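You operate a simulated robot arm through the tools that you are given. There is no shell and no other tool. Be economical: measure what you need, move in short steps, check, and stop when the job is done.

You run a simulated robot arm. Do the job below in one go: nothing can be reset, and whatever is moved stays where it is left.

## Task
Press out the dough in the red mould, then in the other one.
Fine: use the tamper and put it back each time; each mould goes on the tray.
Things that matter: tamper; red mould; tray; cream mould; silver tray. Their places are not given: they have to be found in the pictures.

Only the result counts: the job must be done as asked and must still hold three seconds after the hand-in. Knocking over, shifting, dropping, spilling or breaking anything else fails it.

## Robot
A 5-joint arm with a two-finger parallel gripper, fixed in place. Base frame: the origin is at the foot of the arm, x ahead of it, y to its left, z up; the work surface is at about z = 0. Units: mm, rad, N and s.
With the tool pointing down near the work surface it reaches from about 260 to 680 mm from the base axis. Its first joint turns from -1.152 to 1.152 rad. The tool tilts only in the upright plane through the base axis and itself; it spins freely about its own axis. Payload 2.9 kg.
The tool frame sits at the grasp point between the pads (the TCP): z along the fingers, y along the line on which they close. The tips reach 30 mm beyond it. Largest opening 110 mm; finger width 20, thickness 10; the body of the gripper, 48 by 112 mm, starts 55 mm behind the TCP.
Orientation is that of the tool frame in the base frame, as [roll, pitch, yaw] about the fixed x, y, z axes, in that order (R = Rz(yaw) Ry(pitch) Rx(roll)). With the fingers straight down and closing along the base's y, the tool's x points along the base's -x, its y along +y and its z along -z.

## Interface
- The arm moves only by the tool step_arm. Its argument "plan" is a list of rows, each an object of numbers (a shift or turn left out is 0, a gripper value left out holds the last): "x", "y", "z": the shift along the tool's x, y, z in m; "rx", "ry", "rz": the turn, a rotation vector about the tool's x, y, z in rad; "hand": the gripper command, from -1 (fully open) to 1 (shut), values between in proportion. In form: [{"x": .., "y": .., "z": .., "rx": .., "ry": .., "rz": .., "hand": ..}, ...]. A call has 1 to 8 rows; each row is the pose to reach, as a shift and turn from the pose commanded when the call began, along the tool's axes at that moment. Rows are played at 5 a second. More than 50 mm and 0.15 rad between two rows, or a gripper value outside its range, and nothing of the call is played. A pose out of reach is approached as far as the arm can. The call stops where the force on the tool passes 40 N (or 10 N more than at its start, if that is more) or the arm is blocked; 0.2 s more then pass. Each finger travels about 108 mm/s and halts on what it meets, pressing with about 27 N; the grip force reading is that of the motor and also rises with nothing between the fingers. The clock runs only during rows and for 0.2 s after the last one: add rows that repeat a pose to give the fingers time. The reply holds the time, the measured pose of the TCP, the force on the tool along the base axes, the opening and the grip force, in the units named above and with some noise.
- Cameras (640 x 400 px; columns grow to the right, rows downward): "scene" is fixed at [28.1, -444.3, 613.9]; the picture's right is [0.84, -0.54, 0.00], its down [-0.26, -0.40, -0.88] and it looks along [0.47, 0.74, -0.48] (base axes); focal length 328 px, centre (320, 200). "wrist" rides on the gripper at [-36, 0, -57] in the tool frame; the picture's right is [0.00, -1.00, 0.00], its down [0.97, 0.00, -0.24] and it looks along [0.24, 0.00, 0.97] (tool axes); focal length 218 px, centre (320, 200).
- get_image(camera): a new picture of that camera. The clock stands still meanwhile.
- pixel_to_xyz(camera, pixels): for up to 12 pixels [column, row] of the newest picture of that camera ("zoom" is the newest enlarged one), the place [x, y, z] in the base frame of the surface seen there, good to about 3 mm. The clock stands still meanwhile.
- close_up(camera, box): a new picture of the part [left, top, right, bottom] of that camera's present view, enlarged. The clock stands still meanwhile.
- sign_off(): hands the job in; it is judged then, once.

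Go step by step. Measure first, check grasps and placings, and put right what went wrong. The budget is 80 turns and 38 pictures, counting those below and the enlarged ones. Unless the task says otherwise, let go and move clear before handing in, and close with one line.

The tools are called after "Request:" as name(argument=value, ...) on one line, values as JSON. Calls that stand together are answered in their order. step_arm: Moves the arm, as the interface text tells. Its arguments: {"type":"object","properties":{"plan":{"type":"array","items":{"type":"object","properties":{"x":{"type":"number"},"y":{"type":"number"},"z":{"type":"number"},"rx":{"type":"number"},"ry":{"type":"number"},"rz":{"type":"number"},"hand":{"type":"number"}}}}},"required":["plan"]} The other tools are called the same way: get_image (camera) takes a picture; pixel_to_xyz (camera, pixels) gives the place of the surface under pixels of a picture; close_up (camera, box) takes an enlarged picture of a part of a camera's view; sign_off () hands the job in.

At the start:

```text
time: 0.0
tool_pos: [416.3, 189.1, 367.0]
tool_rot: [3.14, 0.001, 3.141]
contact_force: [0.3, -0.5, 0.2]
width: 110.2
finger_force: 0.1
```

scene: 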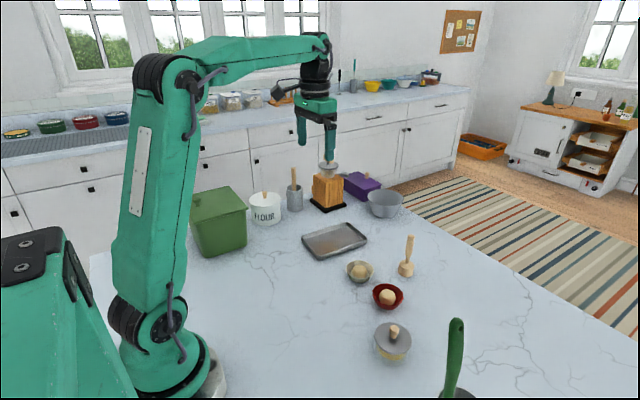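
wrist: 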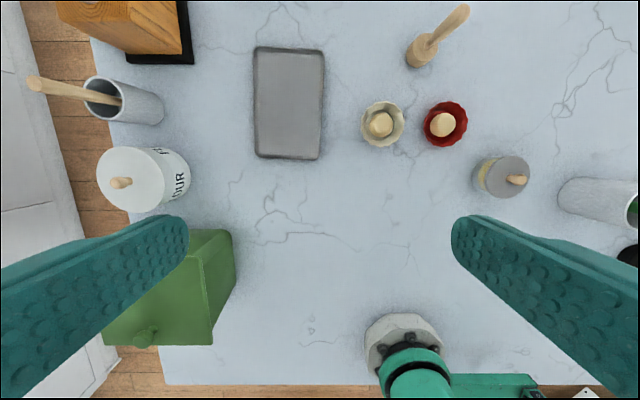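

The scene shows the silver tray (335,240), cream mould (360,271), red mould (387,296) and tamper (407,257). I'll enlarge that part and measure.

Request:
close_up(camera="scene", box=[290, 210, 450, 310])

Request:
close_up(camera="wrist", box=[240, 0, 560, 200])

```text
4.00 times, centred on (370, 260) of scene
```

zoom: 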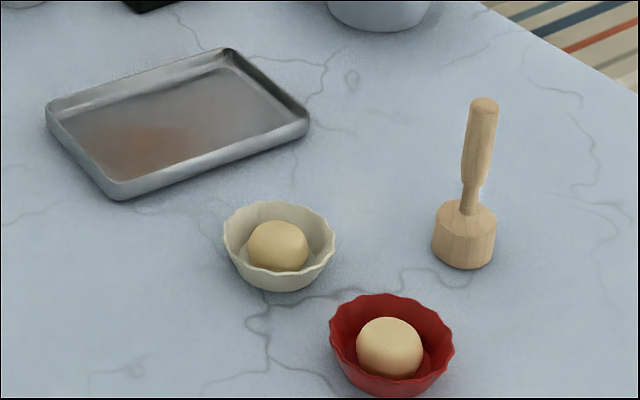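

```text
2.00 times, centred on (400, 100) of wrist
```

zoom: 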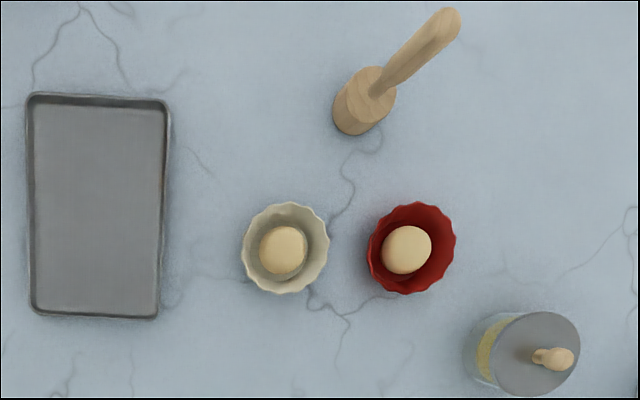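

Everything is clear in the wrist zoom: tray corners, mould rims, dough tops and tamper. I'll measure those pixels.

Request:
pixel_to_xyz(camera="zoom", pixels=[[285, 250], [285, 204], [285, 292], [243, 250], [328, 250], [408, 250], [412, 203], [410, 293], [369, 250], [455, 245], [98, 205], [450, 15]])

Request:
pixel_to_xyz(camera="scene", pixels=[[411, 236], [410, 246], [408, 258], [403, 264], [399, 268], [412, 264], [404, 273], [303, 237], [347, 224], [366, 240], [318, 258], [335, 240]])

Request:
pixel_to_xyz(camera="wrist", pixels=[[256, 48], [322, 52], [254, 156], [318, 158], [289, 100], [464, 10], [430, 40], [418, 55], [409, 58], [428, 62], [410, 140], [405, 100]])

```text
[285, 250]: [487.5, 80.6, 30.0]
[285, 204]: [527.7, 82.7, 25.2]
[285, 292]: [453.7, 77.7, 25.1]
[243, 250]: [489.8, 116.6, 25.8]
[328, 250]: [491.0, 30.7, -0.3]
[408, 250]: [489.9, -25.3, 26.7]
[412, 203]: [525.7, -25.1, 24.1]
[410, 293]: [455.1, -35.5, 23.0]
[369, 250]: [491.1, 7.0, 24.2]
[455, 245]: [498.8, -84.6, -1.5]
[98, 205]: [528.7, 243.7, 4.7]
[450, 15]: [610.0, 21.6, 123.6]
```

```text
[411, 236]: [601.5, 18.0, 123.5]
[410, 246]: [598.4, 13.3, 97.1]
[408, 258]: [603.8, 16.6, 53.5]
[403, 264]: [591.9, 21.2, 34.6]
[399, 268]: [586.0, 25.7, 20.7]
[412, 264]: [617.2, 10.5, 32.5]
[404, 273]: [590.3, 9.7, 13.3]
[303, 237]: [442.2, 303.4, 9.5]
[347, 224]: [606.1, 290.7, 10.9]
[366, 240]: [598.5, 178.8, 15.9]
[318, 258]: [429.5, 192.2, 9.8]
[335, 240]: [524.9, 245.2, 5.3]
```

```text
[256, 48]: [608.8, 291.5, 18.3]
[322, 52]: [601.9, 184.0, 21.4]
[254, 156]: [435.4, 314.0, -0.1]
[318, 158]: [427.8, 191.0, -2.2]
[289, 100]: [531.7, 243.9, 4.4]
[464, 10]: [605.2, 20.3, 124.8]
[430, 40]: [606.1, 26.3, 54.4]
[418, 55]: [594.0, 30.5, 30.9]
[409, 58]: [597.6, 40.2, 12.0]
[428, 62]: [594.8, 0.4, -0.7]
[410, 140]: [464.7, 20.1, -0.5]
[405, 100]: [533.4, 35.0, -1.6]
```

The tamper stands at about (602,20), with its base top near z 40 and handle top near z 125. The red mould is at about (490,-31), cream at (490,80), rims at z 25, and the tray centre is near (519,242). I'll move above the tamper.

Request:
step_arm(plan=[{"x": -0.027, "y": -0.024, "z": 0.02, "hand": -1}, {"x": -0.053, "y": -0.048, "z": 0.04}, {"x": -0.08, "y": -0.072, "z": 0.06}, {"x": -0.106, "y": -0.096, "z": 0.08}, {"x": -0.133, "y": -0.12, "z": 0.1}, {"x": -0.16, "y": -0.144, "z": 0.12}, {"x": -0.186, "y": -0.169, "z": 0.137}, {"x": -0.186, "y": -0.169, "z": 0.137}])

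Request:
get_image(camera="wrist")

Request:
pixel_to_xyz(camera="scene", pixels=[[377, 345], [395, 335]])

```text
time: 1.8
tool_pos: [606.2, 20.4, 229.1]
tool_rot: [-3.14, -0.001, -3.14]
contact_force: [-1.0, -0.3, -0.1]
width: 110.2
finger_force: 0.2
```

```text
33 pictures are left
```

wrist: 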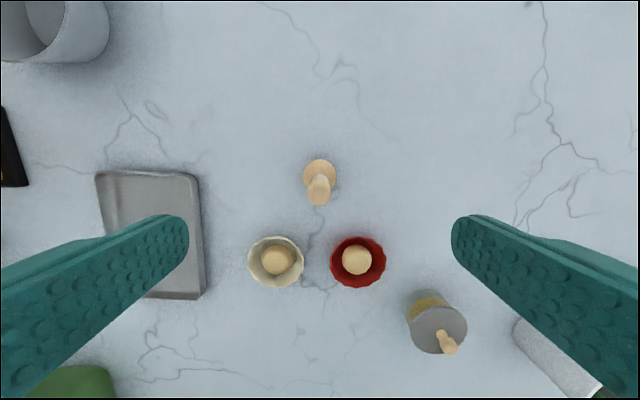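

```text
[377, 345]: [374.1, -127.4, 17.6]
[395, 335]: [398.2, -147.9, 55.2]
```

The tamper sits at columns 304–336 with its handle top at (318,190), so y matches the tool. I'll measure it and the moulds from here.

Request:
pixel_to_xyz(camera="wrist", pixels=[[318, 195], [320, 183], [305, 172], [335, 172], [320, 160], [248, 260], [303, 260], [330, 260], [386, 260], [358, 237], [358, 286], [276, 260]])

Request:
step_arm(plan=[{"hand": -1}])

```text
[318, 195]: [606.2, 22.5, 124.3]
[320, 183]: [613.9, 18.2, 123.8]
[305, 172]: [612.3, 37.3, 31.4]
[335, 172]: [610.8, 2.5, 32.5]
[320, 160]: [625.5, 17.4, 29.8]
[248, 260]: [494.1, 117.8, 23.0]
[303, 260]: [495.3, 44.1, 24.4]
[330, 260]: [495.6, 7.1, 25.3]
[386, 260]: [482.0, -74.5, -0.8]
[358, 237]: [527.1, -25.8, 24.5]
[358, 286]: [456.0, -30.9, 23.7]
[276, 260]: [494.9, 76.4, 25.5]
```

```text
time: 2.2
tool_pos: [605.4, 22.2, 230.8]
tool_rot: [-3.141, 0.001, 3.141]
contact_force: [0.3, 0.4, 0.5]
width: 110.1
finger_force: 0.1
```

The tamper axis is at about (606,20), right under the tool. I'll descend to TCP z≈76 and close.

Request:
step_arm(plan=[{"z": 0.04, "hand": -1}, {"z": 0.08}, {"z": 0.12}, {"z": 0.154}, {"z": 0.154}])

Request:
step_arm(plan=[{"hand": 1}, {"hand": 1}, {"hand": 1}, {"hand": 1}, {"hand": 1}])

Request:
close_up(camera="scene", box=[330, 190, 490, 290])

```text
time: 3.4
tool_pos: [604.5, 20.3, 74.1]
tool_rot: [-3.141, -0.001, -3.14]
contact_force: [-0.2, -0.3, -0.3]
width: 109.8
finger_force: 0.1
```

```text
time: 4.6
tool_pos: [604.1, 20.9, 75.4]
tool_rot: [-3.14, 0.0, 3.141]
contact_force: [-0.8, 0.9, 0.2]
width: 17.9
finger_force: 26.9
```

```text
4.00 times, centred on (410, 240) of scene
```

zoom: 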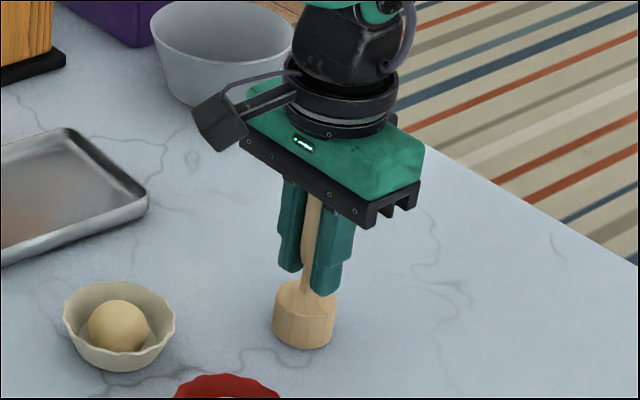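

The fingers closed on the handle at 17.9 mm. I'll lift it 60 mm and carry it over the red mould.

Request:
step_arm(plan=[{"z": -0.03}, {"z": -0.06}, {"x": 0.03, "y": -0.014, "z": -0.06}, {"x": 0.06, "y": -0.027, "z": -0.06}, {"x": 0.09, "y": -0.04, "z": -0.06}, {"x": 0.113, "y": -0.051, "z": -0.06}, {"x": 0.113, "y": -0.051, "z": -0.06}, {"x": 0.113, "y": -0.051, "z": -0.06}])

Request:
close_up(camera="scene", box=[310, 210, 470, 310])

Request:
get_image(camera="wrist")

```text
time: 6.4
tool_pos: [490.5, -31.7, 136.3]
tool_rot: [3.142, -0.001, -3.141]
contact_force: [0.8, -0.4, -1.4]
width: 18.1
finger_force: 26.8
```

```text
4.00 times, centred on (390, 260) of scene
```

zoom: 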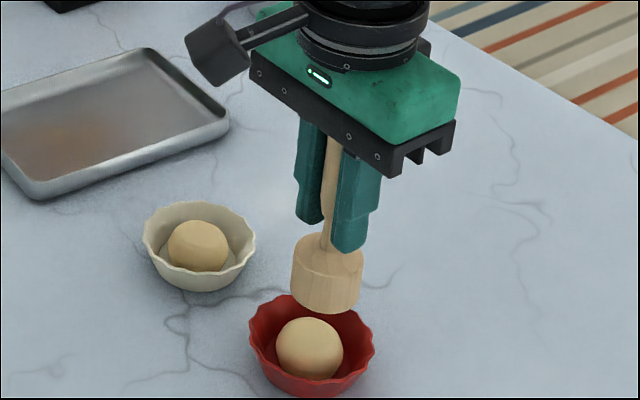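

```text
30 pictures are left
```

wrist: 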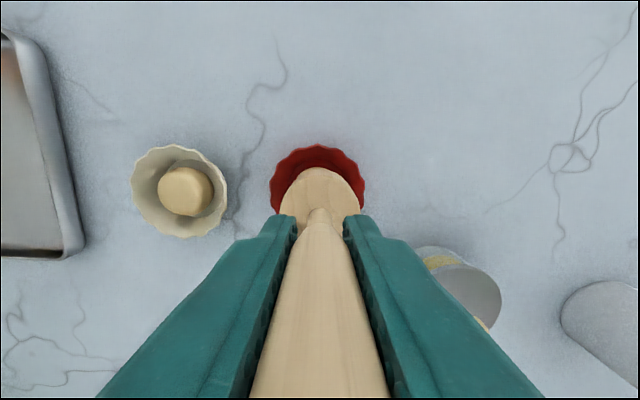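

The tamper is centred over the red mould (rim columns 270–366, tool at 320). I'll press down in small steps.

Request:
step_arm(plan=[{"z": 0.025}, {"z": 0.032}, {"z": 0.036}, {"z": 0.039}, {"z": 0.042}, {"z": 0.045}])

Request:
close_up(camera="scene", box=[310, 210, 470, 310])

```text
time: 7.8
tool_pos: [492.4, -31.6, 93.4]
tool_rot: [3.14, 0.008, 3.141]
contact_force: [-0.1, -2.7, 22.2]
width: 18.5
finger_force: 27.6
```

```text
4.00 times, centred on (390, 260) of scene
```

zoom: 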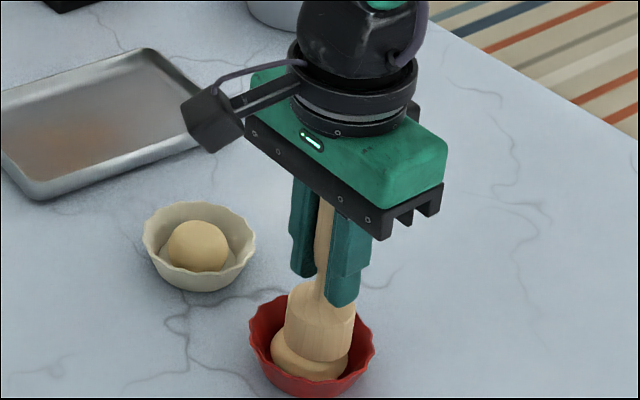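

The dough is flattening at 22 N. I'll continue slowly.

Request:
step_arm(plan=[{"z": 0.001}, {"z": 0.002}, {"z": 0.003}, {"z": 0.004}, {"z": 0.005}, {"z": 0.006}, {"z": 0.006}])

Request:
close_up(camera="scene", box=[310, 210, 470, 310])

```text
time: 9.2
tool_pos: [492.3, -31.1, 88.9]
tool_rot: [3.141, 0.008, -3.14]
contact_force: [-1.1, 2.5, 10.8]
width: 18.2
finger_force: 27.0
stopped in row 6: the force on the tool passed its limit (the readings are from after the stop); the commanded pose is now the measured one
```

```text
4.00 times, centred on (390, 260) of scene
```

zoom: 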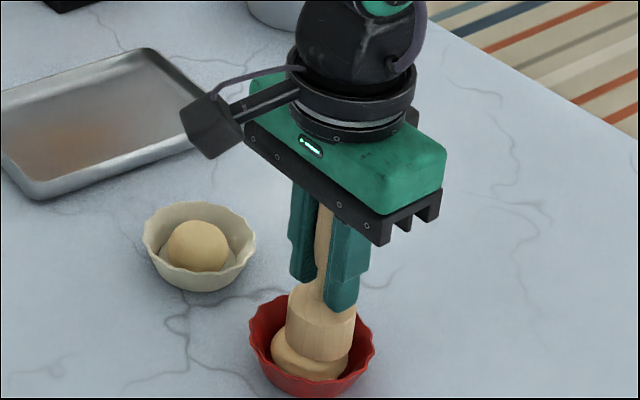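

It stopped at 40 N with the TCP at z 89. I'll measure the tamper's base top and bottom for slip before pressing further.

Request:
pixel_to_xyz(camera="zoom", pixels=[[320, 302], [305, 300], [318, 320], [318, 355], [318, 365], [318, 375], [280, 355], [265, 335], [342, 308], [305, 275]])

Request:
step_arm(plan=[{"z": 0.002}, {"z": 0.004}, {"z": 0.006}, {"z": 0.008}, {"z": 0.01}, {"z": 0.012}])

```text
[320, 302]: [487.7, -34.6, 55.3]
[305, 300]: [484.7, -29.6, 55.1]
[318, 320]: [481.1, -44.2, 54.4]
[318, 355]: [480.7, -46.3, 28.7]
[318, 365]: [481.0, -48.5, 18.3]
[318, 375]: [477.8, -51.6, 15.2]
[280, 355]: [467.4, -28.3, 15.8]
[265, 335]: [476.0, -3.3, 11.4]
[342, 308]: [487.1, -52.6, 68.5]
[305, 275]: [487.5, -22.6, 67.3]
```

```text
time: 9.8
tool_pos: [493.9, -30.4, 90.2]
tool_rot: [3.14, 0.011, 3.14]
contact_force: [-1.5, 2.2, 11.8]
width: 18.1
finger_force: 26.7
stopped in row 3: the force on the tool passed its limit (the readings are from after the stop); the commanded pose is now the measured one
```

No slip: the base top is at z≈55 and its underside at about 14–16. The dough is at roughly half height and resisting at 40 N, so I'll lift and look.

Request:
step_arm(plan=[{"z": -0.02}, {"z": -0.04}, {"x": -0.03, "z": -0.045}, {"x": -0.06, "z": -0.045}, {"x": -0.06, "z": -0.045}])

Request:
close_up(camera="scene", box=[310, 210, 470, 310])

```text
time: 11.0
tool_pos: [551.8, -29.9, 135.3]
tool_rot: [-3.141, 0.009, 3.142]
contact_force: [0.1, -0.3, -0.2]
width: 18.2
finger_force: 27.1
```

```text
4.00 times, centred on (390, 260) of scene
```

zoom: 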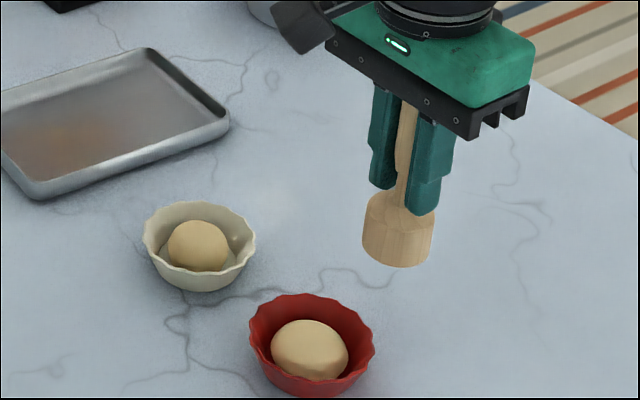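

The dough in the red mould is wider and lower, but not flat. I'll measure its top against the cream one.

Request:
pixel_to_xyz(camera="zoom", pixels=[[308, 330], [308, 345], [308, 360], [275, 345], [345, 350], [308, 376], [200, 230], [200, 250], [360, 320], [262, 325]])

Request:
get_image(camera="wrist")

```text
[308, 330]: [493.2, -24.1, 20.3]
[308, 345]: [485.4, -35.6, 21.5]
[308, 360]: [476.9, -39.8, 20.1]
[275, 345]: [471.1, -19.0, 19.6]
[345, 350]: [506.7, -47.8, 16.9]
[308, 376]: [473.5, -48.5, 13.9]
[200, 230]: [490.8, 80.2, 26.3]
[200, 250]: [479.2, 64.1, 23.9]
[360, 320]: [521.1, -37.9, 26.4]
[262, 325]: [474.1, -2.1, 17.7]
```

```text
26 pictures are left
```

wrist: 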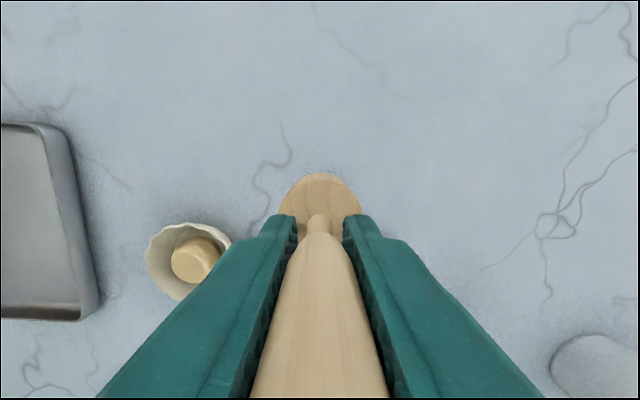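

The red dough top is at z≈21 (the untouched cream one is at 26), so it needs more pressing. I'll go back, press again and hold.

Request:
step_arm(plan=[{"x": 0.03, "ry": 0.009}, {"x": 0.062, "ry": 0.009}, {"x": 0.062, "ry": 0.009, "z": 0.025}, {"x": 0.062, "ry": 0.009, "z": 0.036}, {"x": 0.062, "ry": 0.009, "z": 0.038}, {"x": 0.062, "ry": 0.009, "z": 0.038}])

Request:
step_arm(plan=[{"z": 0.001}, {"z": 0.002}, {"z": 0.003}, {"z": 0.004}, {"z": 0.005}, {"z": 0.006}, {"z": 0.007}, {"z": 0.008}])

Request:
step_arm(plan=[{"z": 0.001}, {"z": 0.001}, {"z": 0.002}, {"z": 0.002}, {"z": 0.003}, {"z": 0.003}, {"z": 0.004}, {"z": 0.004}])

```text
time: 12.4
tool_pos: [491.6, -31.1, 96.6]
tool_rot: [3.141, 0.001, -3.142]
contact_force: [0.8, 0.3, -1.2]
width: 18.3
finger_force: 26.4
```

```text
time: 14.2
tool_pos: [491.4, -31.3, 87.2]
tool_rot: [-3.141, 0.0, -3.141]
contact_force: [-0.4, -1.1, -0.3]
width: 17.8
finger_force: 26.8
```

```text
time: 16.0
tool_pos: [491.9, -32.2, 84.0]
tool_rot: [3.14, 0.0, 3.141]
contact_force: [0.1, -0.4, -0.3]
width: 18.0
finger_force: 27.0
```

There's no contact yet at TCP z 84, so the handle may have slipped a few mm earlier. I'll look before going further.

Request:
close_up(camera="scene", box=[310, 210, 470, 310])

Request:
pixel_to_xyz(camera="zoom", pixels=[[320, 302], [305, 302], [318, 320], [318, 345], [318, 355], [318, 365], [318, 375], [280, 355], [300, 335], [290, 365]])

```text
4.00 times, centred on (390, 260) of scene
```

zoom: 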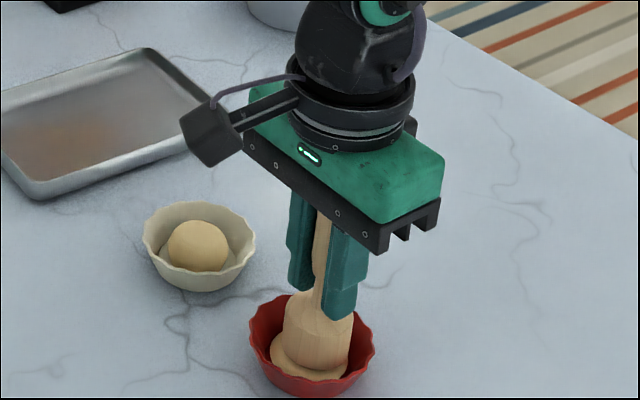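

```text
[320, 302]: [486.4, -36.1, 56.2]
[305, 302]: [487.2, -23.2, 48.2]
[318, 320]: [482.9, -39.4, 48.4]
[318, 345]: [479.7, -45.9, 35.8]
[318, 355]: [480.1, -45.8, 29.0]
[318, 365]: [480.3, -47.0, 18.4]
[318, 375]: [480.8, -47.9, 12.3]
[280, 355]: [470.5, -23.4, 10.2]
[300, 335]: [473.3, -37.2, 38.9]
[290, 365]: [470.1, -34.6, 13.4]
```

The base top is down to z≈48 and the dough is giving way to slow pressing. I'll keep going at that pace.

Request:
step_arm(plan=[{"z": 0.0005}, {"z": 0.001}, {"z": 0.0015}, {"z": 0.002}, {"z": 0.0025}, {"z": 0.003}, {"z": 0.0035}, {"z": 0.004}])

Request:
close_up(camera="scene", box=[310, 210, 470, 310])

```text
time: 17.8
tool_pos: [491.9, -30.6, 79.3]
tool_rot: [-3.141, 0.0, 3.14]
contact_force: [-0.8, -0.1, 1.7]
width: 18.1
finger_force: 26.5
```

```text
4.00 times, centred on (390, 260) of scene
```

zoom: 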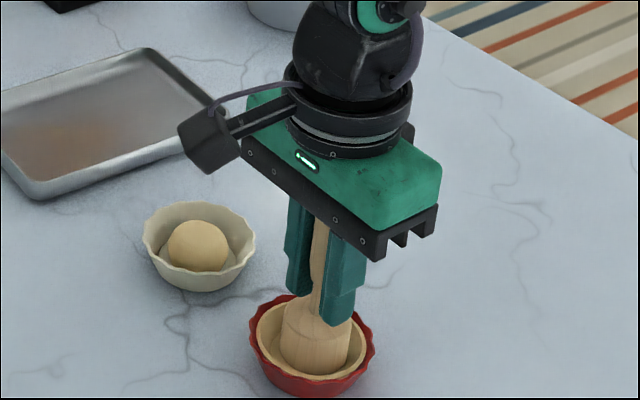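

The dough now lines the red mould right up its wall. I'll lift and carry the tamper back to its place at (604.5,20.5).

Request:
step_arm(plan=[{"z": -0.03}, {"z": -0.06}, {"x": -0.03, "y": 0.014, "z": -0.06}, {"x": -0.06, "y": 0.027, "z": -0.06}, {"x": -0.09, "y": 0.04, "z": -0.06}, {"x": -0.113, "y": 0.0515, "z": -0.06}, {"x": -0.113, "y": 0.0515, "z": -0.06}, {"x": -0.113, "y": 0.0515, "z": -0.06}])

Request:
close_up(camera="scene", box=[330, 210, 490, 310])

Request:
pixel_to_xyz(camera="zoom", pixels=[[230, 325], [230, 345], [230, 365], [195, 345], [265, 345]])

```text
time: 19.6
tool_pos: [604.0, 19.5, 139.3]
tool_rot: [-3.14, 0.0, -3.14]
contact_force: [-0.1, 0.1, -1.0]
width: 18.1
finger_force: 27.5
```

```text
4.00 times, centred on (410, 260) of scene
```

zoom: 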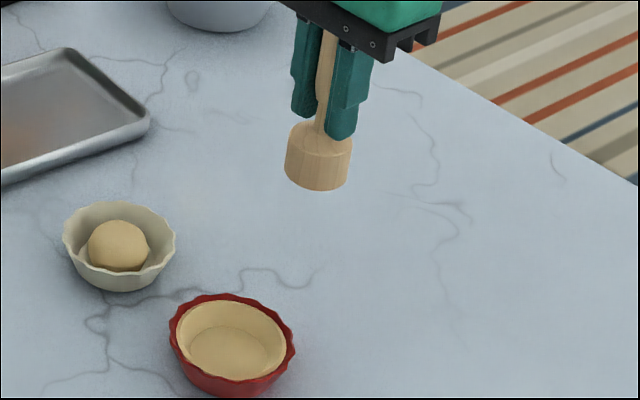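

```text
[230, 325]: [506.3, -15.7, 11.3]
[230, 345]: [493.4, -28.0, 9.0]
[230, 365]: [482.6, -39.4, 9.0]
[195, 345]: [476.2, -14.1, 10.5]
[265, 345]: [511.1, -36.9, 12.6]
```

The red dough is pressed out into a flat-bottomed shell. I'll lower the tamper until it touches the counter.

Request:
step_arm(plan=[{"z": 0.03}, {"z": 0.055}, {"z": 0.06}, {"z": 0.061}, {"z": 0.062}, {"z": 0.063}, {"z": 0.064}, {"z": 0.064}])

Request:
close_up(camera="scene", box=[370, 220, 450, 270])

Request:
pixel_to_xyz(camera="zoom", pixels=[[260, 410], [260, 380], [250, 330], [270, 300]])

```text
time: 21.4
tool_pos: [605.7, 20.3, 74.8]
tool_rot: [3.142, -0.001, 3.141]
contact_force: [-0.4, 0.6, -1.1]
width: 18.4
finger_force: 27.3
```

```text
8.00 times, centred on (410, 245) of scene
```

zoom: 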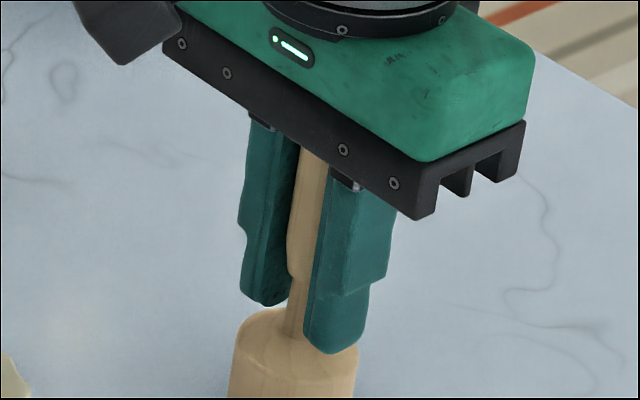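

```text
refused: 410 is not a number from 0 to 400
```

Still no contact at TCP z 75, so the tamper slipped a few mm in the grip. I'll keep lowering slowly.

Request:
step_arm(plan=[{"z": 0.001}, {"z": 0.002}, {"z": 0.003}, {"z": 0.004}, {"z": 0.005}])

```text
time: 22.6
tool_pos: [605.6, 21.1, 70.5]
tool_rot: [3.142, 0.002, 3.141]
contact_force: [0.1, 0.0, 0.3]
width: 18.1
finger_force: 27.4
```

Request:
close_up(camera="scene", box=[360, 220, 456, 280])

Request:
pixel_to_xyz(camera="zoom", pixels=[[270, 285], [270, 300], [280, 320], [280, 340], [280, 350], [280, 356], [280, 364], [280, 376]])

```text
6.67 times, centred on (408, 250) of scene
```

zoom: 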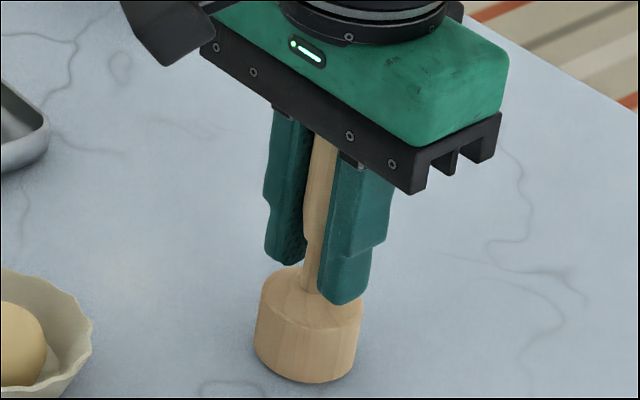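

```text
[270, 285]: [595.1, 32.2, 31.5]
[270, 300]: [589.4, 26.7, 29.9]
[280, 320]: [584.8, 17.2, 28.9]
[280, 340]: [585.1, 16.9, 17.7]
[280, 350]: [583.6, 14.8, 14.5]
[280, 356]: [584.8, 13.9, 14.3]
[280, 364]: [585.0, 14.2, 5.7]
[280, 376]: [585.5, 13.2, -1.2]
```

The base top reads z≈31 and the bottom edge about 0, so it's essentially down. I'll make one last small approach and then release.

Request:
step_arm(plan=[{"z": 0.0005}, {"z": 0.001}, {"z": 0.0015}, {"z": 0.002}])

```text
time: 23.6
tool_pos: [604.6, 20.7, 71.0]
tool_rot: [3.14, 0.003, 3.141]
contact_force: [-4.8, 1.1, 16.5]
width: 18.3
finger_force: 27.3
```

A 16.5 N reaction confirms contact. I'll relax slightly, open, and go up.

Request:
step_arm(plan=[{"z": -0.0015}, {"z": -0.0015, "hand": -1}, {"z": -0.0015}, {"z": -0.0015}, {"z": -0.0015}])

Request:
step_arm(plan=[{"z": -0.04, "hand": -1}, {"z": -0.08}, {"z": -0.11}, {"z": -0.11, "x": 0.037, "y": -0.017}, {"z": -0.11, "x": 0.075, "y": -0.034}, {"z": -0.11, "x": 0.113, "y": -0.051}, {"z": -0.11, "x": 0.113, "y": -0.051}])

Request:
get_image(camera="wrist")

```text
time: 24.8
tool_pos: [602.9, 20.5, 69.8]
tool_rot: [-3.141, 0.0, 3.142]
contact_force: [1.0, 0.8, 1.9]
width: 110.0
finger_force: 0.0
```

```text
time: 26.4
tool_pos: [489.5, -31.6, 180.1]
tool_rot: [3.141, 0.002, 3.14]
contact_force: [0.0, -0.5, 0.3]
width: 110.0
finger_force: 0.0
```

```text
20 pictures are left
```

wrist: 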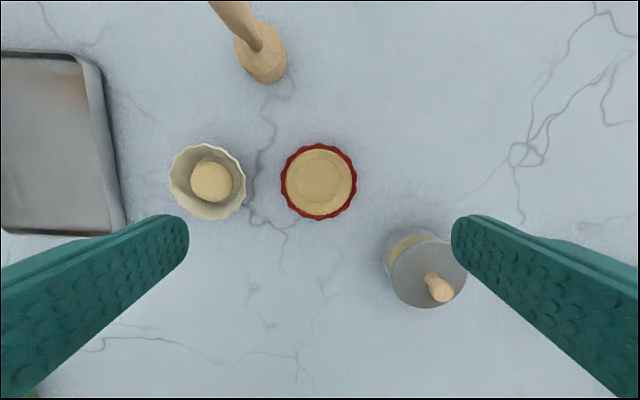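

The tamper stands on its spot and the red mould is under the tool (columns 280–357). I'll measure its rim and the tray walls.

Request:
pixel_to_xyz(camera="wrist", pixels=[[318, 147], [318, 217], [284, 182], [354, 182], [318, 180], [265, 55], [85, 58], [120, 225], [60, 150], [90, 140], [103, 140], [40, 233]])

```text
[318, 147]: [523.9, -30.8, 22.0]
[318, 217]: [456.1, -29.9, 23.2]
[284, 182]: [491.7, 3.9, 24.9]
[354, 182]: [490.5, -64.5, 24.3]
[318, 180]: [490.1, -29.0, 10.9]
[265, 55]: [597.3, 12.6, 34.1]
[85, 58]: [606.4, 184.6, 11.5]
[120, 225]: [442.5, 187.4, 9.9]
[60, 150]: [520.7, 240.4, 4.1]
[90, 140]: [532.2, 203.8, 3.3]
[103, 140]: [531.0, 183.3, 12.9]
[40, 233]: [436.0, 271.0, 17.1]
```

The red mould centre is (490.5,-30.5) with its rim at z 24, and the tray rim is at about z 13–15. I'll descend to TCP z 41 and grip the rim along y.

Request:
step_arm(plan=[{"z": 0.04, "y": 0.001, "hand": -1}, {"z": 0.08, "y": 0.001}, {"z": 0.12, "y": 0.001}, {"z": 0.139, "y": 0.001}, {"z": 0.139, "y": 0.001}])

Request:
step_arm(plan=[{"hand": -0.2}, {"hand": 0.1}, {"hand": 0.3}, {"hand": 0.35}, {"hand": 0.4}, {"hand": 0.6}, {"hand": 1}, {"hand": 1}])

Request:
close_up(camera="scene", box=[310, 210, 470, 310])

```text
time: 27.6
tool_pos: [490.9, -29.0, 39.6]
tool_rot: [3.141, 0.001, -3.141]
contact_force: [0.3, -1.3, -0.2]
width: 110.4
finger_force: 0.0
```

```text
time: 29.4
tool_pos: [492.1, -29.1, 40.1]
tool_rot: [-3.141, 0.001, -3.141]
contact_force: [-0.2, 0.5, 1.0]
width: 75.1
finger_force: 27.3
```

```text
4.00 times, centred on (390, 260) of scene
```

zoom: 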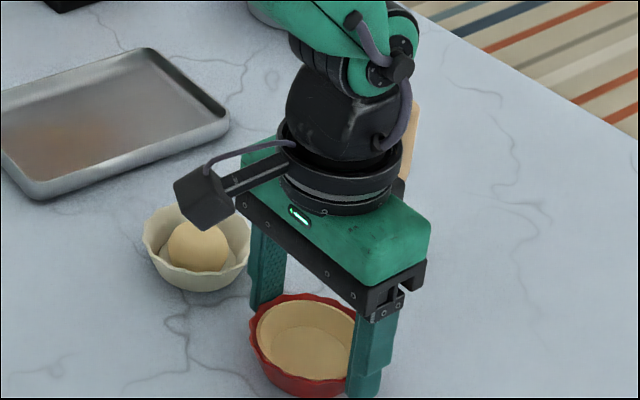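

Gripped at 75 mm, which matches the rim. I'll lift 60 mm and move along y toward the tray.

Request:
step_arm(plan=[{"z": -0.03}, {"z": -0.06}, {"z": -0.07, "y": 0.04}, {"z": -0.07, "y": 0.085}, {"z": -0.07, "y": 0.13}, {"z": -0.07, "y": 0.175}, {"z": -0.07, "y": 0.175}])

Request:
get_image(camera="wrist")

Request:
get_image(camera="scene")

```text
time: 31.0
tool_pos: [492.0, 144.7, 111.6]
tool_rot: [3.141, 0.0, 3.141]
contact_force: [-0.3, -0.1, -2.2]
width: 75.1
finger_force: 26.5
```

```text
18 pictures are left
```

wrist: 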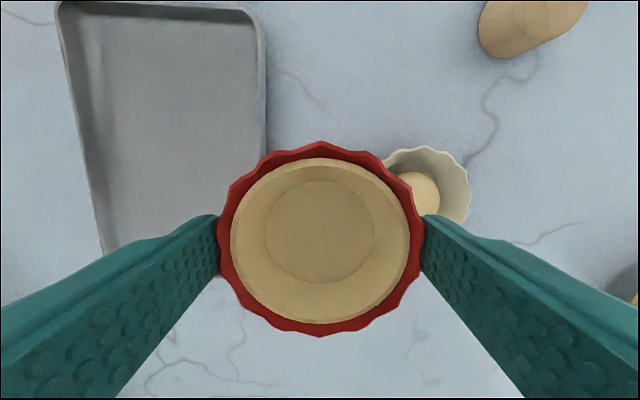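

```text
17 pictures are left
```

scene: 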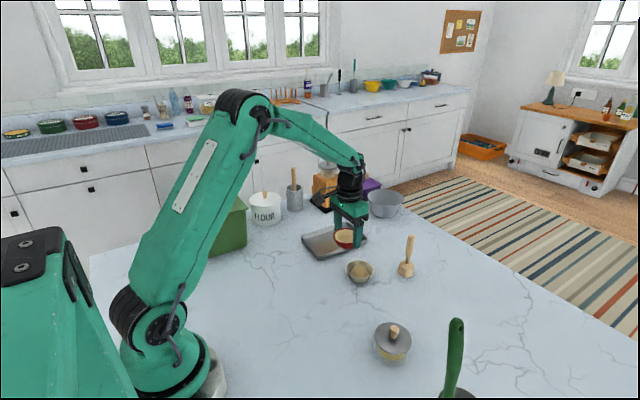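

The red mould hangs level in the grip. I'll measure the tray floor and rims here before placing.

Request:
pixel_to_xyz(camera="wrist", pixels=[[60, 8], [252, 13], [240, 25], [85, 20], [258, 100], [248, 100], [80, 130], [95, 130], [95, 210], [110, 210], [160, 100], [170, 200]])

Request:
pixel_to_xyz(camera="scene", pixels=[[302, 236], [317, 258], [321, 256], [306, 238], [310, 247], [330, 252]])

```text
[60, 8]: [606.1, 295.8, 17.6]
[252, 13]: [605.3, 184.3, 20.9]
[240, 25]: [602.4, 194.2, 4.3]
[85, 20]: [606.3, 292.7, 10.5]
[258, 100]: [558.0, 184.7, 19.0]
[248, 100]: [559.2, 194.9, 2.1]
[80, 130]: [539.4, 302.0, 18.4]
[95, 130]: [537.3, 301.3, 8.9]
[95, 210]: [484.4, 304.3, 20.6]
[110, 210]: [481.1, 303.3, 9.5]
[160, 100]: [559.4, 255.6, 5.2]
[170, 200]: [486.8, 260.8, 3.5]
```

```text
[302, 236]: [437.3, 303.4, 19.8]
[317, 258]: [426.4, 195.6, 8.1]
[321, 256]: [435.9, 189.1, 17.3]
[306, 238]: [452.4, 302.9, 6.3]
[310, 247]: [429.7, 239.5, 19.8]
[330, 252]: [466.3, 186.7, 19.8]
```

The tray rim is at z≈19, the floor at about 4, its inside spans x 438–604 and the centreline is y≈243. I'll move the red mould over the far half, (562,243).

Request:
step_arm(plan=[{"x": -0.024, "y": 0.033}, {"x": -0.047, "y": 0.066}, {"x": -0.0705, "y": 0.098}, {"x": -0.0705, "y": 0.098, "z": 0.02}, {"x": -0.0705, "y": 0.098, "z": 0.04}, {"x": -0.0705, "y": 0.098, "z": 0.04}])

Request:
get_image(camera="wrist")

Request:
close_up(camera="scene", box=[280, 180, 440, 280])

```text
time: 32.4
tool_pos: [562.3, 245.0, 70.7]
tool_rot: [3.141, -0.001, -3.141]
contact_force: [-0.7, -0.4, -2.8]
width: 75.0
finger_force: 26.6
```

```text
16 pictures are left
```

wrist: 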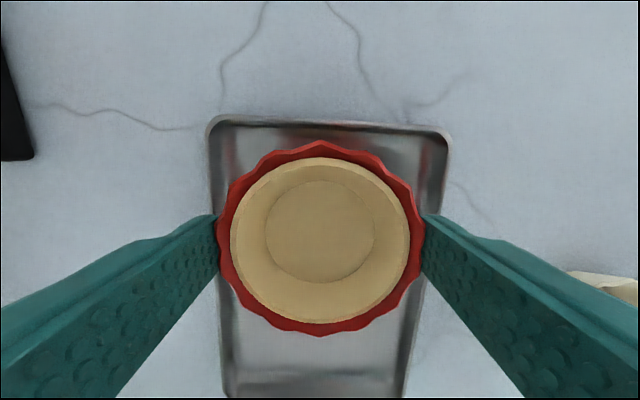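

```text
4.00 times, centred on (360, 230) of scene
```

zoom: 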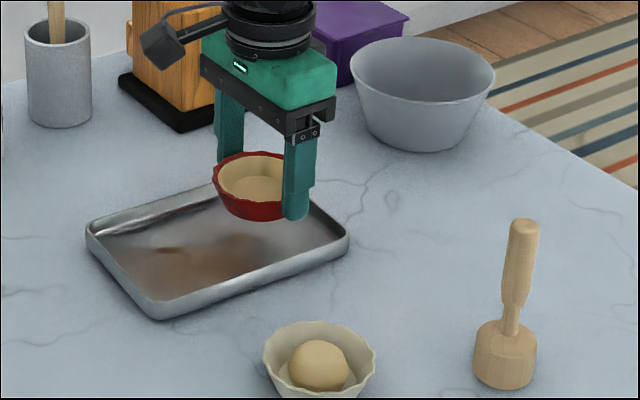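

The tray rim at the grip row spans about columns 214–435, so the tray centre is 2 mm to the −y side. I'll shift and lower until contact.

Request:
step_arm(plan=[{"y": -0.002, "z": 0.012}, {"y": -0.002, "z": 0.02}, {"y": -0.002, "z": 0.022}, {"y": -0.002, "z": 0.023}, {"y": -0.002, "z": 0.024}, {"y": -0.002, "z": 0.025}, {"y": -0.002, "z": 0.026}])

```text
time: 34.0
tool_pos: [562.5, 243.4, 45.0]
tool_rot: [3.141, -0.001, -3.141]
contact_force: [0.5, -0.3, -2.2]
width: 74.8
finger_force: 27.4
```

Request:
step_arm(plan=[{"z": 0.0007}, {"z": 0.0014}, {"z": 0.0021}])

Request:
close_up(camera="scene", box=[280, 180, 440, 280])

```text
time: 34.8
tool_pos: [561.9, 241.7, 44.2]
tool_rot: [-3.142, 0.001, 3.142]
contact_force: [-1.5, -0.9, 3.1]
width: 75.0
finger_force: 26.9
```

```text
4.00 times, centred on (360, 230) of scene
```

zoom: 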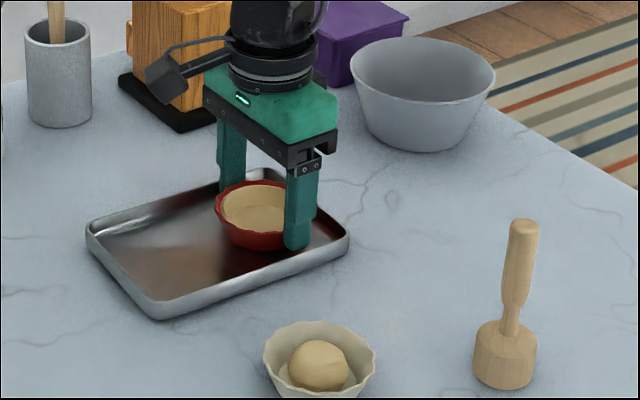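

The mould touches the tray floor, with the force going from -2 to +3 N. I'll open just a little, to about 81 mm, and rise.

Request:
step_arm(plan=[{"hand": -0.42}, {"hand": -0.46}, {"hand": -0.47}, {"hand": -0.47}])

Request:
step_arm(plan=[{"z": -0.01}, {"z": -0.025}, {"z": -0.06}, {"z": -0.1, "hand": -1}, {"z": -0.14}, {"z": -0.14}])

Request:
get_image(camera="wrist")

```text
time: 35.8
tool_pos: [561.8, 242.5, 43.2]
tool_rot: [3.141, 0.0, 3.141]
contact_force: [0.1, -0.5, 0.2]
width: 80.7
finger_force: 0.0
```

```text
time: 37.2
tool_pos: [561.3, 241.2, 182.8]
tool_rot: [-3.141, 0.0, -3.141]
contact_force: [-0.2, 0.1, -0.3]
width: 110.1
finger_force: 0.0
```

```text
13 pictures are left
```

wrist: 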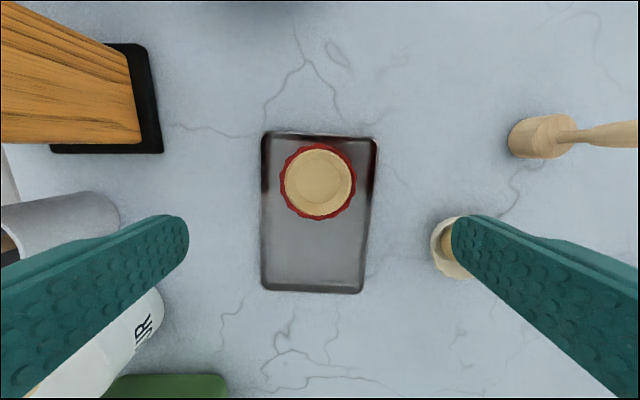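

The red mould sits flat at the tray's far end and nothing else has moved. Next I'll go back above the tamper.

Request:
step_arm(plan=[{"x": -0.007, "y": -0.037}, {"x": -0.014, "y": -0.074}, {"x": -0.021, "y": -0.111}, {"x": -0.028, "y": -0.148}, {"x": -0.035, "y": -0.185}, {"x": -0.0425, "y": -0.222, "z": -0.02}, {"x": -0.0425, "y": -0.222, "z": -0.02}])

Request:
get_image(camera="wrist")

Request:
pixel_to_xyz(camera="wrist", pixels=[[320, 195], [320, 205], [320, 215], [320, 185], [302, 170], [338, 170]])

```text
time: 38.8
tool_pos: [604.6, 18.7, 205.0]
tool_rot: [-3.141, -0.001, 3.14]
contact_force: [0.2, -0.4, 0.4]
width: 110.2
finger_force: 0.0
```

```text
12 pictures are left
```

wrist: 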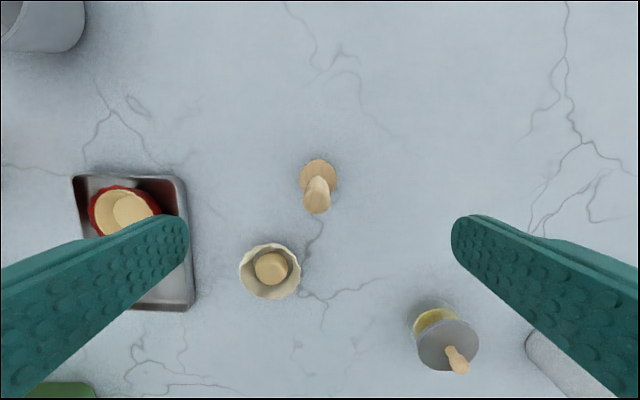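

```text
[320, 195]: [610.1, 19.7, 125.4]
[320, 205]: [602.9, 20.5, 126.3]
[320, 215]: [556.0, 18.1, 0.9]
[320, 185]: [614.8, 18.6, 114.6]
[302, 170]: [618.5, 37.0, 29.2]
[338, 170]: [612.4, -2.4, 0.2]
```

The tamper is directly below, with its handle top near (605,20). I'll descend to TCP z≈70 and grip.

Request:
step_arm(plan=[{"z": 0.04, "y": 0.001, "hand": -1}, {"z": 0.08, "y": 0.001}, {"z": 0.12, "y": 0.001}, {"z": 0.134, "y": 0.001}, {"z": 0.134, "y": 0.001}])

Request:
step_arm(plan=[{"hand": 1}, {"hand": 1}, {"hand": 1}, {"hand": 1}, {"hand": 1}])

```text
time: 40.0
tool_pos: [604.6, 18.9, 70.3]
tool_rot: [-3.141, 0.001, 3.141]
contact_force: [-0.7, 0.4, 1.9]
width: 110.1
finger_force: 0.1
```

```text
time: 41.2
tool_pos: [605.1, 19.0, 69.5]
tool_rot: [3.14, 0.001, 3.141]
contact_force: [1.0, -0.5, 1.4]
width: 18.1
finger_force: 27.8
```

The handle is gripped at 18.1 mm. I'll lift and carry it over the cream mould, centre about (491,81).

Request:
step_arm(plan=[{"z": -0.03}, {"z": -0.06}, {"x": 0.03, "y": 0.016, "z": -0.06}, {"x": 0.06, "y": 0.032, "z": -0.06}, {"x": 0.09, "y": 0.048, "z": -0.06}, {"x": 0.1135, "y": 0.0617, "z": -0.06}, {"x": 0.1135, "y": 0.0617, "z": -0.06}, {"x": 0.1135, "y": 0.0617, "z": -0.06}])

Request:
get_image(camera="wrist")

```text
time: 43.0
tool_pos: [490.0, 83.0, 126.5]
tool_rot: [-3.141, 0.0, 3.141]
contact_force: [0.0, -0.9, -2.2]
width: 18.2
finger_force: 26.9
```

```text
11 pictures are left
```

wrist: 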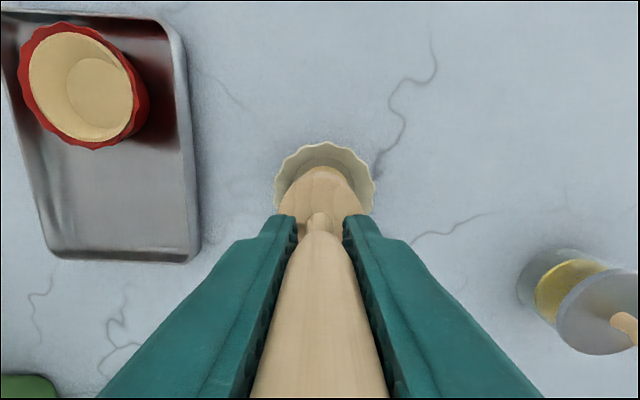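

The cream mould rim spans columns 275–376 (centre 325), so I'm about 3.5 mm off toward +y. I'll shift, then press slowly.

Request:
step_arm(plan=[{"y": -0.0035}, {"y": -0.0035, "z": 0.015}, {"y": -0.0035, "z": 0.028}, {"y": -0.0035, "z": 0.03}, {"y": -0.0035, "z": 0.031}, {"y": -0.0035, "z": 0.032}, {"y": -0.0035, "z": 0.033}, {"y": -0.0035, "z": 0.034}])

Request:
step_arm(plan=[{"z": 0.0007}, {"z": 0.0014}, {"z": 0.0021}, {"z": 0.0028}, {"z": 0.0035}, {"z": 0.0042}, {"z": 0.0049}, {"z": 0.0056}])

Request:
close_up(camera="scene", box=[290, 200, 450, 300])

```text
time: 44.8
tool_pos: [491.4, 78.1, 94.7]
tool_rot: [3.141, 0.0, -3.141]
contact_force: [0.4, 0.5, 0.4]
width: 17.9
finger_force: 26.9
```

```text
time: 46.6
tool_pos: [491.3, 77.7, 90.8]
tool_rot: [3.141, 0.001, 3.141]
contact_force: [-3.0, -0.7, 14.5]
width: 18.0
finger_force: 27.1
```

```text
4.00 times, centred on (370, 250) of scene
```

zoom: 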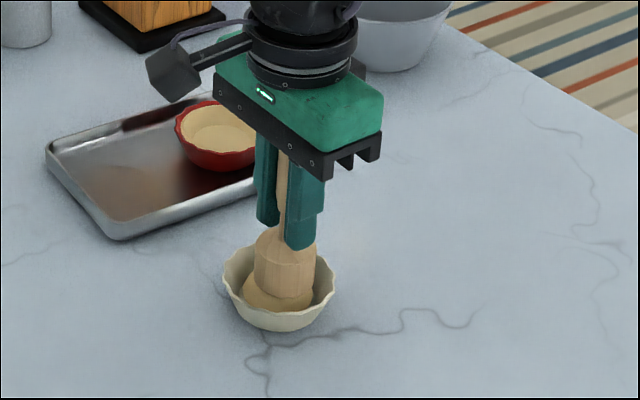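

Contact is at 14 N and the dough is deforming. I'll continue slowly.

Request:
step_arm(plan=[{"z": 0.0005}, {"z": 0.001}, {"z": 0.0015}, {"z": 0.002}, {"z": 0.0025}, {"z": 0.003}, {"z": 0.0035}, {"z": 0.004}])

Request:
step_arm(plan=[{"z": 0.0005}, {"z": 0.001}, {"z": 0.0015}, {"z": 0.002}, {"z": 0.0025}, {"z": 0.003}, {"z": 0.0035}, {"z": 0.004}])

```text
time: 48.2
tool_pos: [493.3, 79.8, 89.5]
tool_rot: [3.141, 0.008, -3.141]
contact_force: [-2.9, 0.4, 12.0]
width: 18.5
finger_force: 26.8
stopped in row 8: the force on the tool passed its limit (the readings are from after the stop); the commanded pose is now the measured one
```

```text
time: 49.4
tool_pos: [493.2, 80.2, 91.4]
tool_rot: [3.14, 0.014, 3.141]
contact_force: [-1.6, -0.2, 11.3]
width: 18.4
finger_force: 27.1
stopped in row 5: the force on the tool passed its limit (the readings are from after the stop); the commanded pose is now the measured one
```

Same stiff stop as with the first mould. I'll lift off, straighten the small tilt and press a second time, which worked before.

Request:
step_arm(plan=[{"z": -0.015}, {"z": -0.03, "ry": 0.014, "x": 0.002, "y": -0.0015}, {"z": -0.03, "ry": 0.014, "x": 0.002, "y": -0.0015}, {"z": -0.03, "ry": 0.014, "x": 0.002, "y": -0.0015}])

Request:
step_arm(plan=[{"z": 0.015}, {"z": 0.022}, {"z": 0.025}, {"z": 0.027}, {"z": 0.028}, {"z": 0.029}, {"z": 0.03}, {"z": 0.031}])

Request:
step_arm(plan=[{"z": 0.0007}, {"z": 0.0014}, {"z": 0.0021}, {"z": 0.0028}, {"z": 0.0035}, {"z": 0.0042}, {"z": 0.0049}, {"z": 0.0056}])

```text
time: 50.4
tool_pos: [489.4, 78.1, 119.4]
tool_rot: [3.14, -0.003, -3.141]
contact_force: [0.7, -0.3, -0.6]
width: 18.0
finger_force: 27.1
```

```text
time: 52.1
tool_pos: [491.4, 78.3, 87.1]
tool_rot: [3.141, -0.002, 3.141]
contact_force: [0.7, -0.3, 0.1]
width: 17.9
finger_force: 27.0
```

```text
time: 54.0
tool_pos: [490.4, 77.3, 83.4]
tool_rot: [3.142, 0.0, 3.141]
contact_force: [-8.3, -0.6, 28.7]
width: 18.1
finger_force: 26.9
```

The second press is at TCP z 83 with 29 N. I'll check the dough.

Request:
step_arm(plan=[{"z": 0.0005}, {"z": 0.001}, {"z": 0.0015}, {"z": 0.002}, {"z": 0.0025}, {"z": 0.003}, {"z": 0.0035}, {"z": 0.004}])

Request:
close_up(camera="scene", box=[290, 200, 450, 300])

```text
time: 54.7
tool_pos: [493.4, 78.1, 84.4]
tool_rot: [3.141, 0.006, -3.141]
contact_force: [-1.1, 2.3, 10.6]
width: 18.5
finger_force: 27.2
stopped in row 3: the force on the tool passed its limit (the readings are from after the stop); the commanded pose is now the measured one
```

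```text
4.00 times, centred on (370, 250) of scene
```

zoom: 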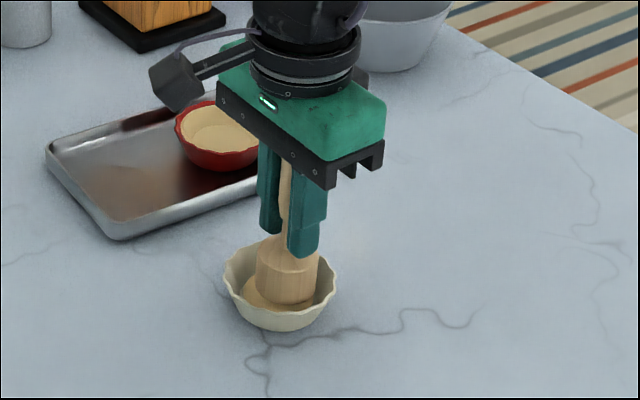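

The dough is wider but not yet a shell. I'll lift off and press a third time.

Request:
step_arm(plan=[{"z": -0.015}, {"z": -0.03, "ry": 0.006, "x": 0.002}, {"z": -0.03, "ry": 0.006, "x": 0.002}, {"z": -0.03, "ry": 0.006, "x": 0.002}])

Request:
step_arm(plan=[{"z": 0.015}, {"z": 0.022}, {"z": 0.025}, {"z": 0.027}, {"z": 0.028}, {"z": 0.029}, {"z": 0.03}, {"z": 0.031}])

Request:
step_arm(plan=[{"z": 0.0007}, {"z": 0.0014}, {"z": 0.0021}, {"z": 0.0028}, {"z": 0.0035}, {"z": 0.0035}])

Request:
close_up(camera="scene", box=[290, 200, 450, 300])

```text
time: 55.7
tool_pos: [492.2, 77.7, 114.2]
tool_rot: [3.141, -0.003, -3.141]
contact_force: [0.4, 0.4, -1.5]
width: 18.1
finger_force: 26.9
```

```text
time: 57.5
tool_pos: [490.2, 78.1, 82.7]
tool_rot: [-3.141, -0.001, -3.141]
contact_force: [0.2, 0.0, 0.3]
width: 18.0
finger_force: 27.1
```

```text
time: 58.9
tool_pos: [490.3, 78.7, 79.2]
tool_rot: [3.141, -0.002, -3.141]
contact_force: [-2.8, -3.0, 9.8]
width: 18.0
finger_force: 26.9
```

```text
4.00 times, centred on (370, 250) of scene
```

zoom: 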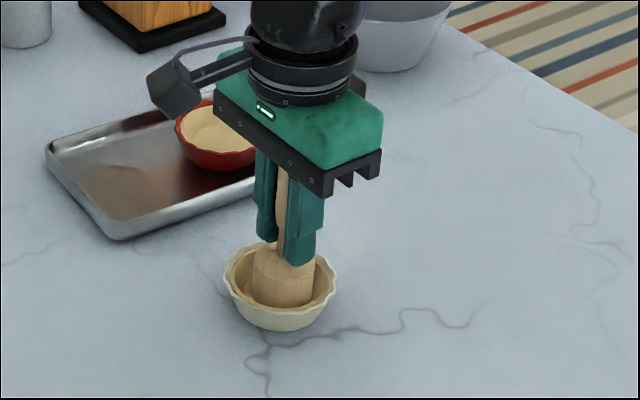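

The dough now lines the cream mould. I'll lift and take the tamper home.

Request:
step_arm(plan=[{"z": -0.03}, {"z": -0.06}, {"x": -0.03, "y": -0.015, "z": -0.06}, {"x": -0.06, "y": -0.03, "z": -0.06}, {"x": -0.09, "y": -0.045, "z": -0.06}, {"x": -0.114, "y": -0.0585, "z": -0.06}, {"x": -0.114, "y": -0.0585, "z": -0.06}, {"x": -0.114, "y": -0.0585, "z": -0.06}])

Request:
close_up(camera="scene", box=[310, 200, 470, 300])

Request:
pixel_to_xyz(camera="zoom", pixels=[[200, 290], [200, 300], [185, 285], [390, 200], [390, 220], [390, 225], [395, 185]])

```text
time: 60.7
tool_pos: [604.3, 19.4, 137.4]
tool_rot: [-3.141, -0.005, 3.141]
contact_force: [0.4, 0.2, -1.6]
width: 18.2
finger_force: 26.5
```

```text
4.00 times, centred on (390, 250) of scene
```

zoom: 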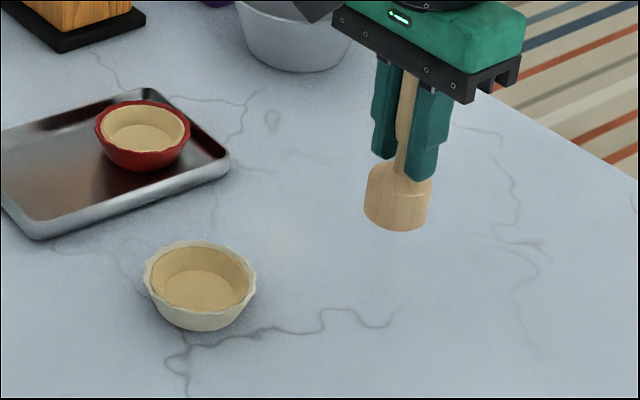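

```text
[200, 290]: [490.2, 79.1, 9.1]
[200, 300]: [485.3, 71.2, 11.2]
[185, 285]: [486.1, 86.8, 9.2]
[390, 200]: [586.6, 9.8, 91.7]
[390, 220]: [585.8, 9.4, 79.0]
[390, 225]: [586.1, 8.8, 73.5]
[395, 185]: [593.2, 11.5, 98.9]
```

The cream shell is formed, with its floor at z≈9 like the red one. I'll lower the tamper onto its spot.

Request:
step_arm(plan=[{"z": 0.03, "ry": -0.003}, {"z": 0.055, "ry": -0.003}, {"z": 0.062, "ry": -0.003}, {"z": 0.064, "ry": -0.003}, {"z": 0.065, "ry": -0.003}, {"z": 0.066, "ry": -0.003}, {"z": 0.067, "ry": -0.003}])

Request:
step_arm(plan=[{"z": 0.0007}, {"z": 0.0014}])

```text
time: 62.3
tool_pos: [603.8, 18.0, 70.5]
tool_rot: [-3.141, -0.001, -3.141]
contact_force: [-0.6, -0.1, -1.7]
width: 18.1
finger_force: 26.7
```

```text
time: 62.9
tool_pos: [603.1, 18.7, 70.4]
tool_rot: [3.141, 0.0, -3.14]
contact_force: [-1.1, 0.1, 1.4]
width: 18.2
finger_force: 27.0
```

Request:
step_arm(plan=[{"z": 0.0007}, {"z": 0.0014}])

```text
time: 63.5
tool_pos: [604.1, 18.9, 70.0]
tool_rot: [3.14, 0.003, -3.139]
contact_force: [-7.9, 2.0, 16.1]
width: 18.0
finger_force: 27.3
```

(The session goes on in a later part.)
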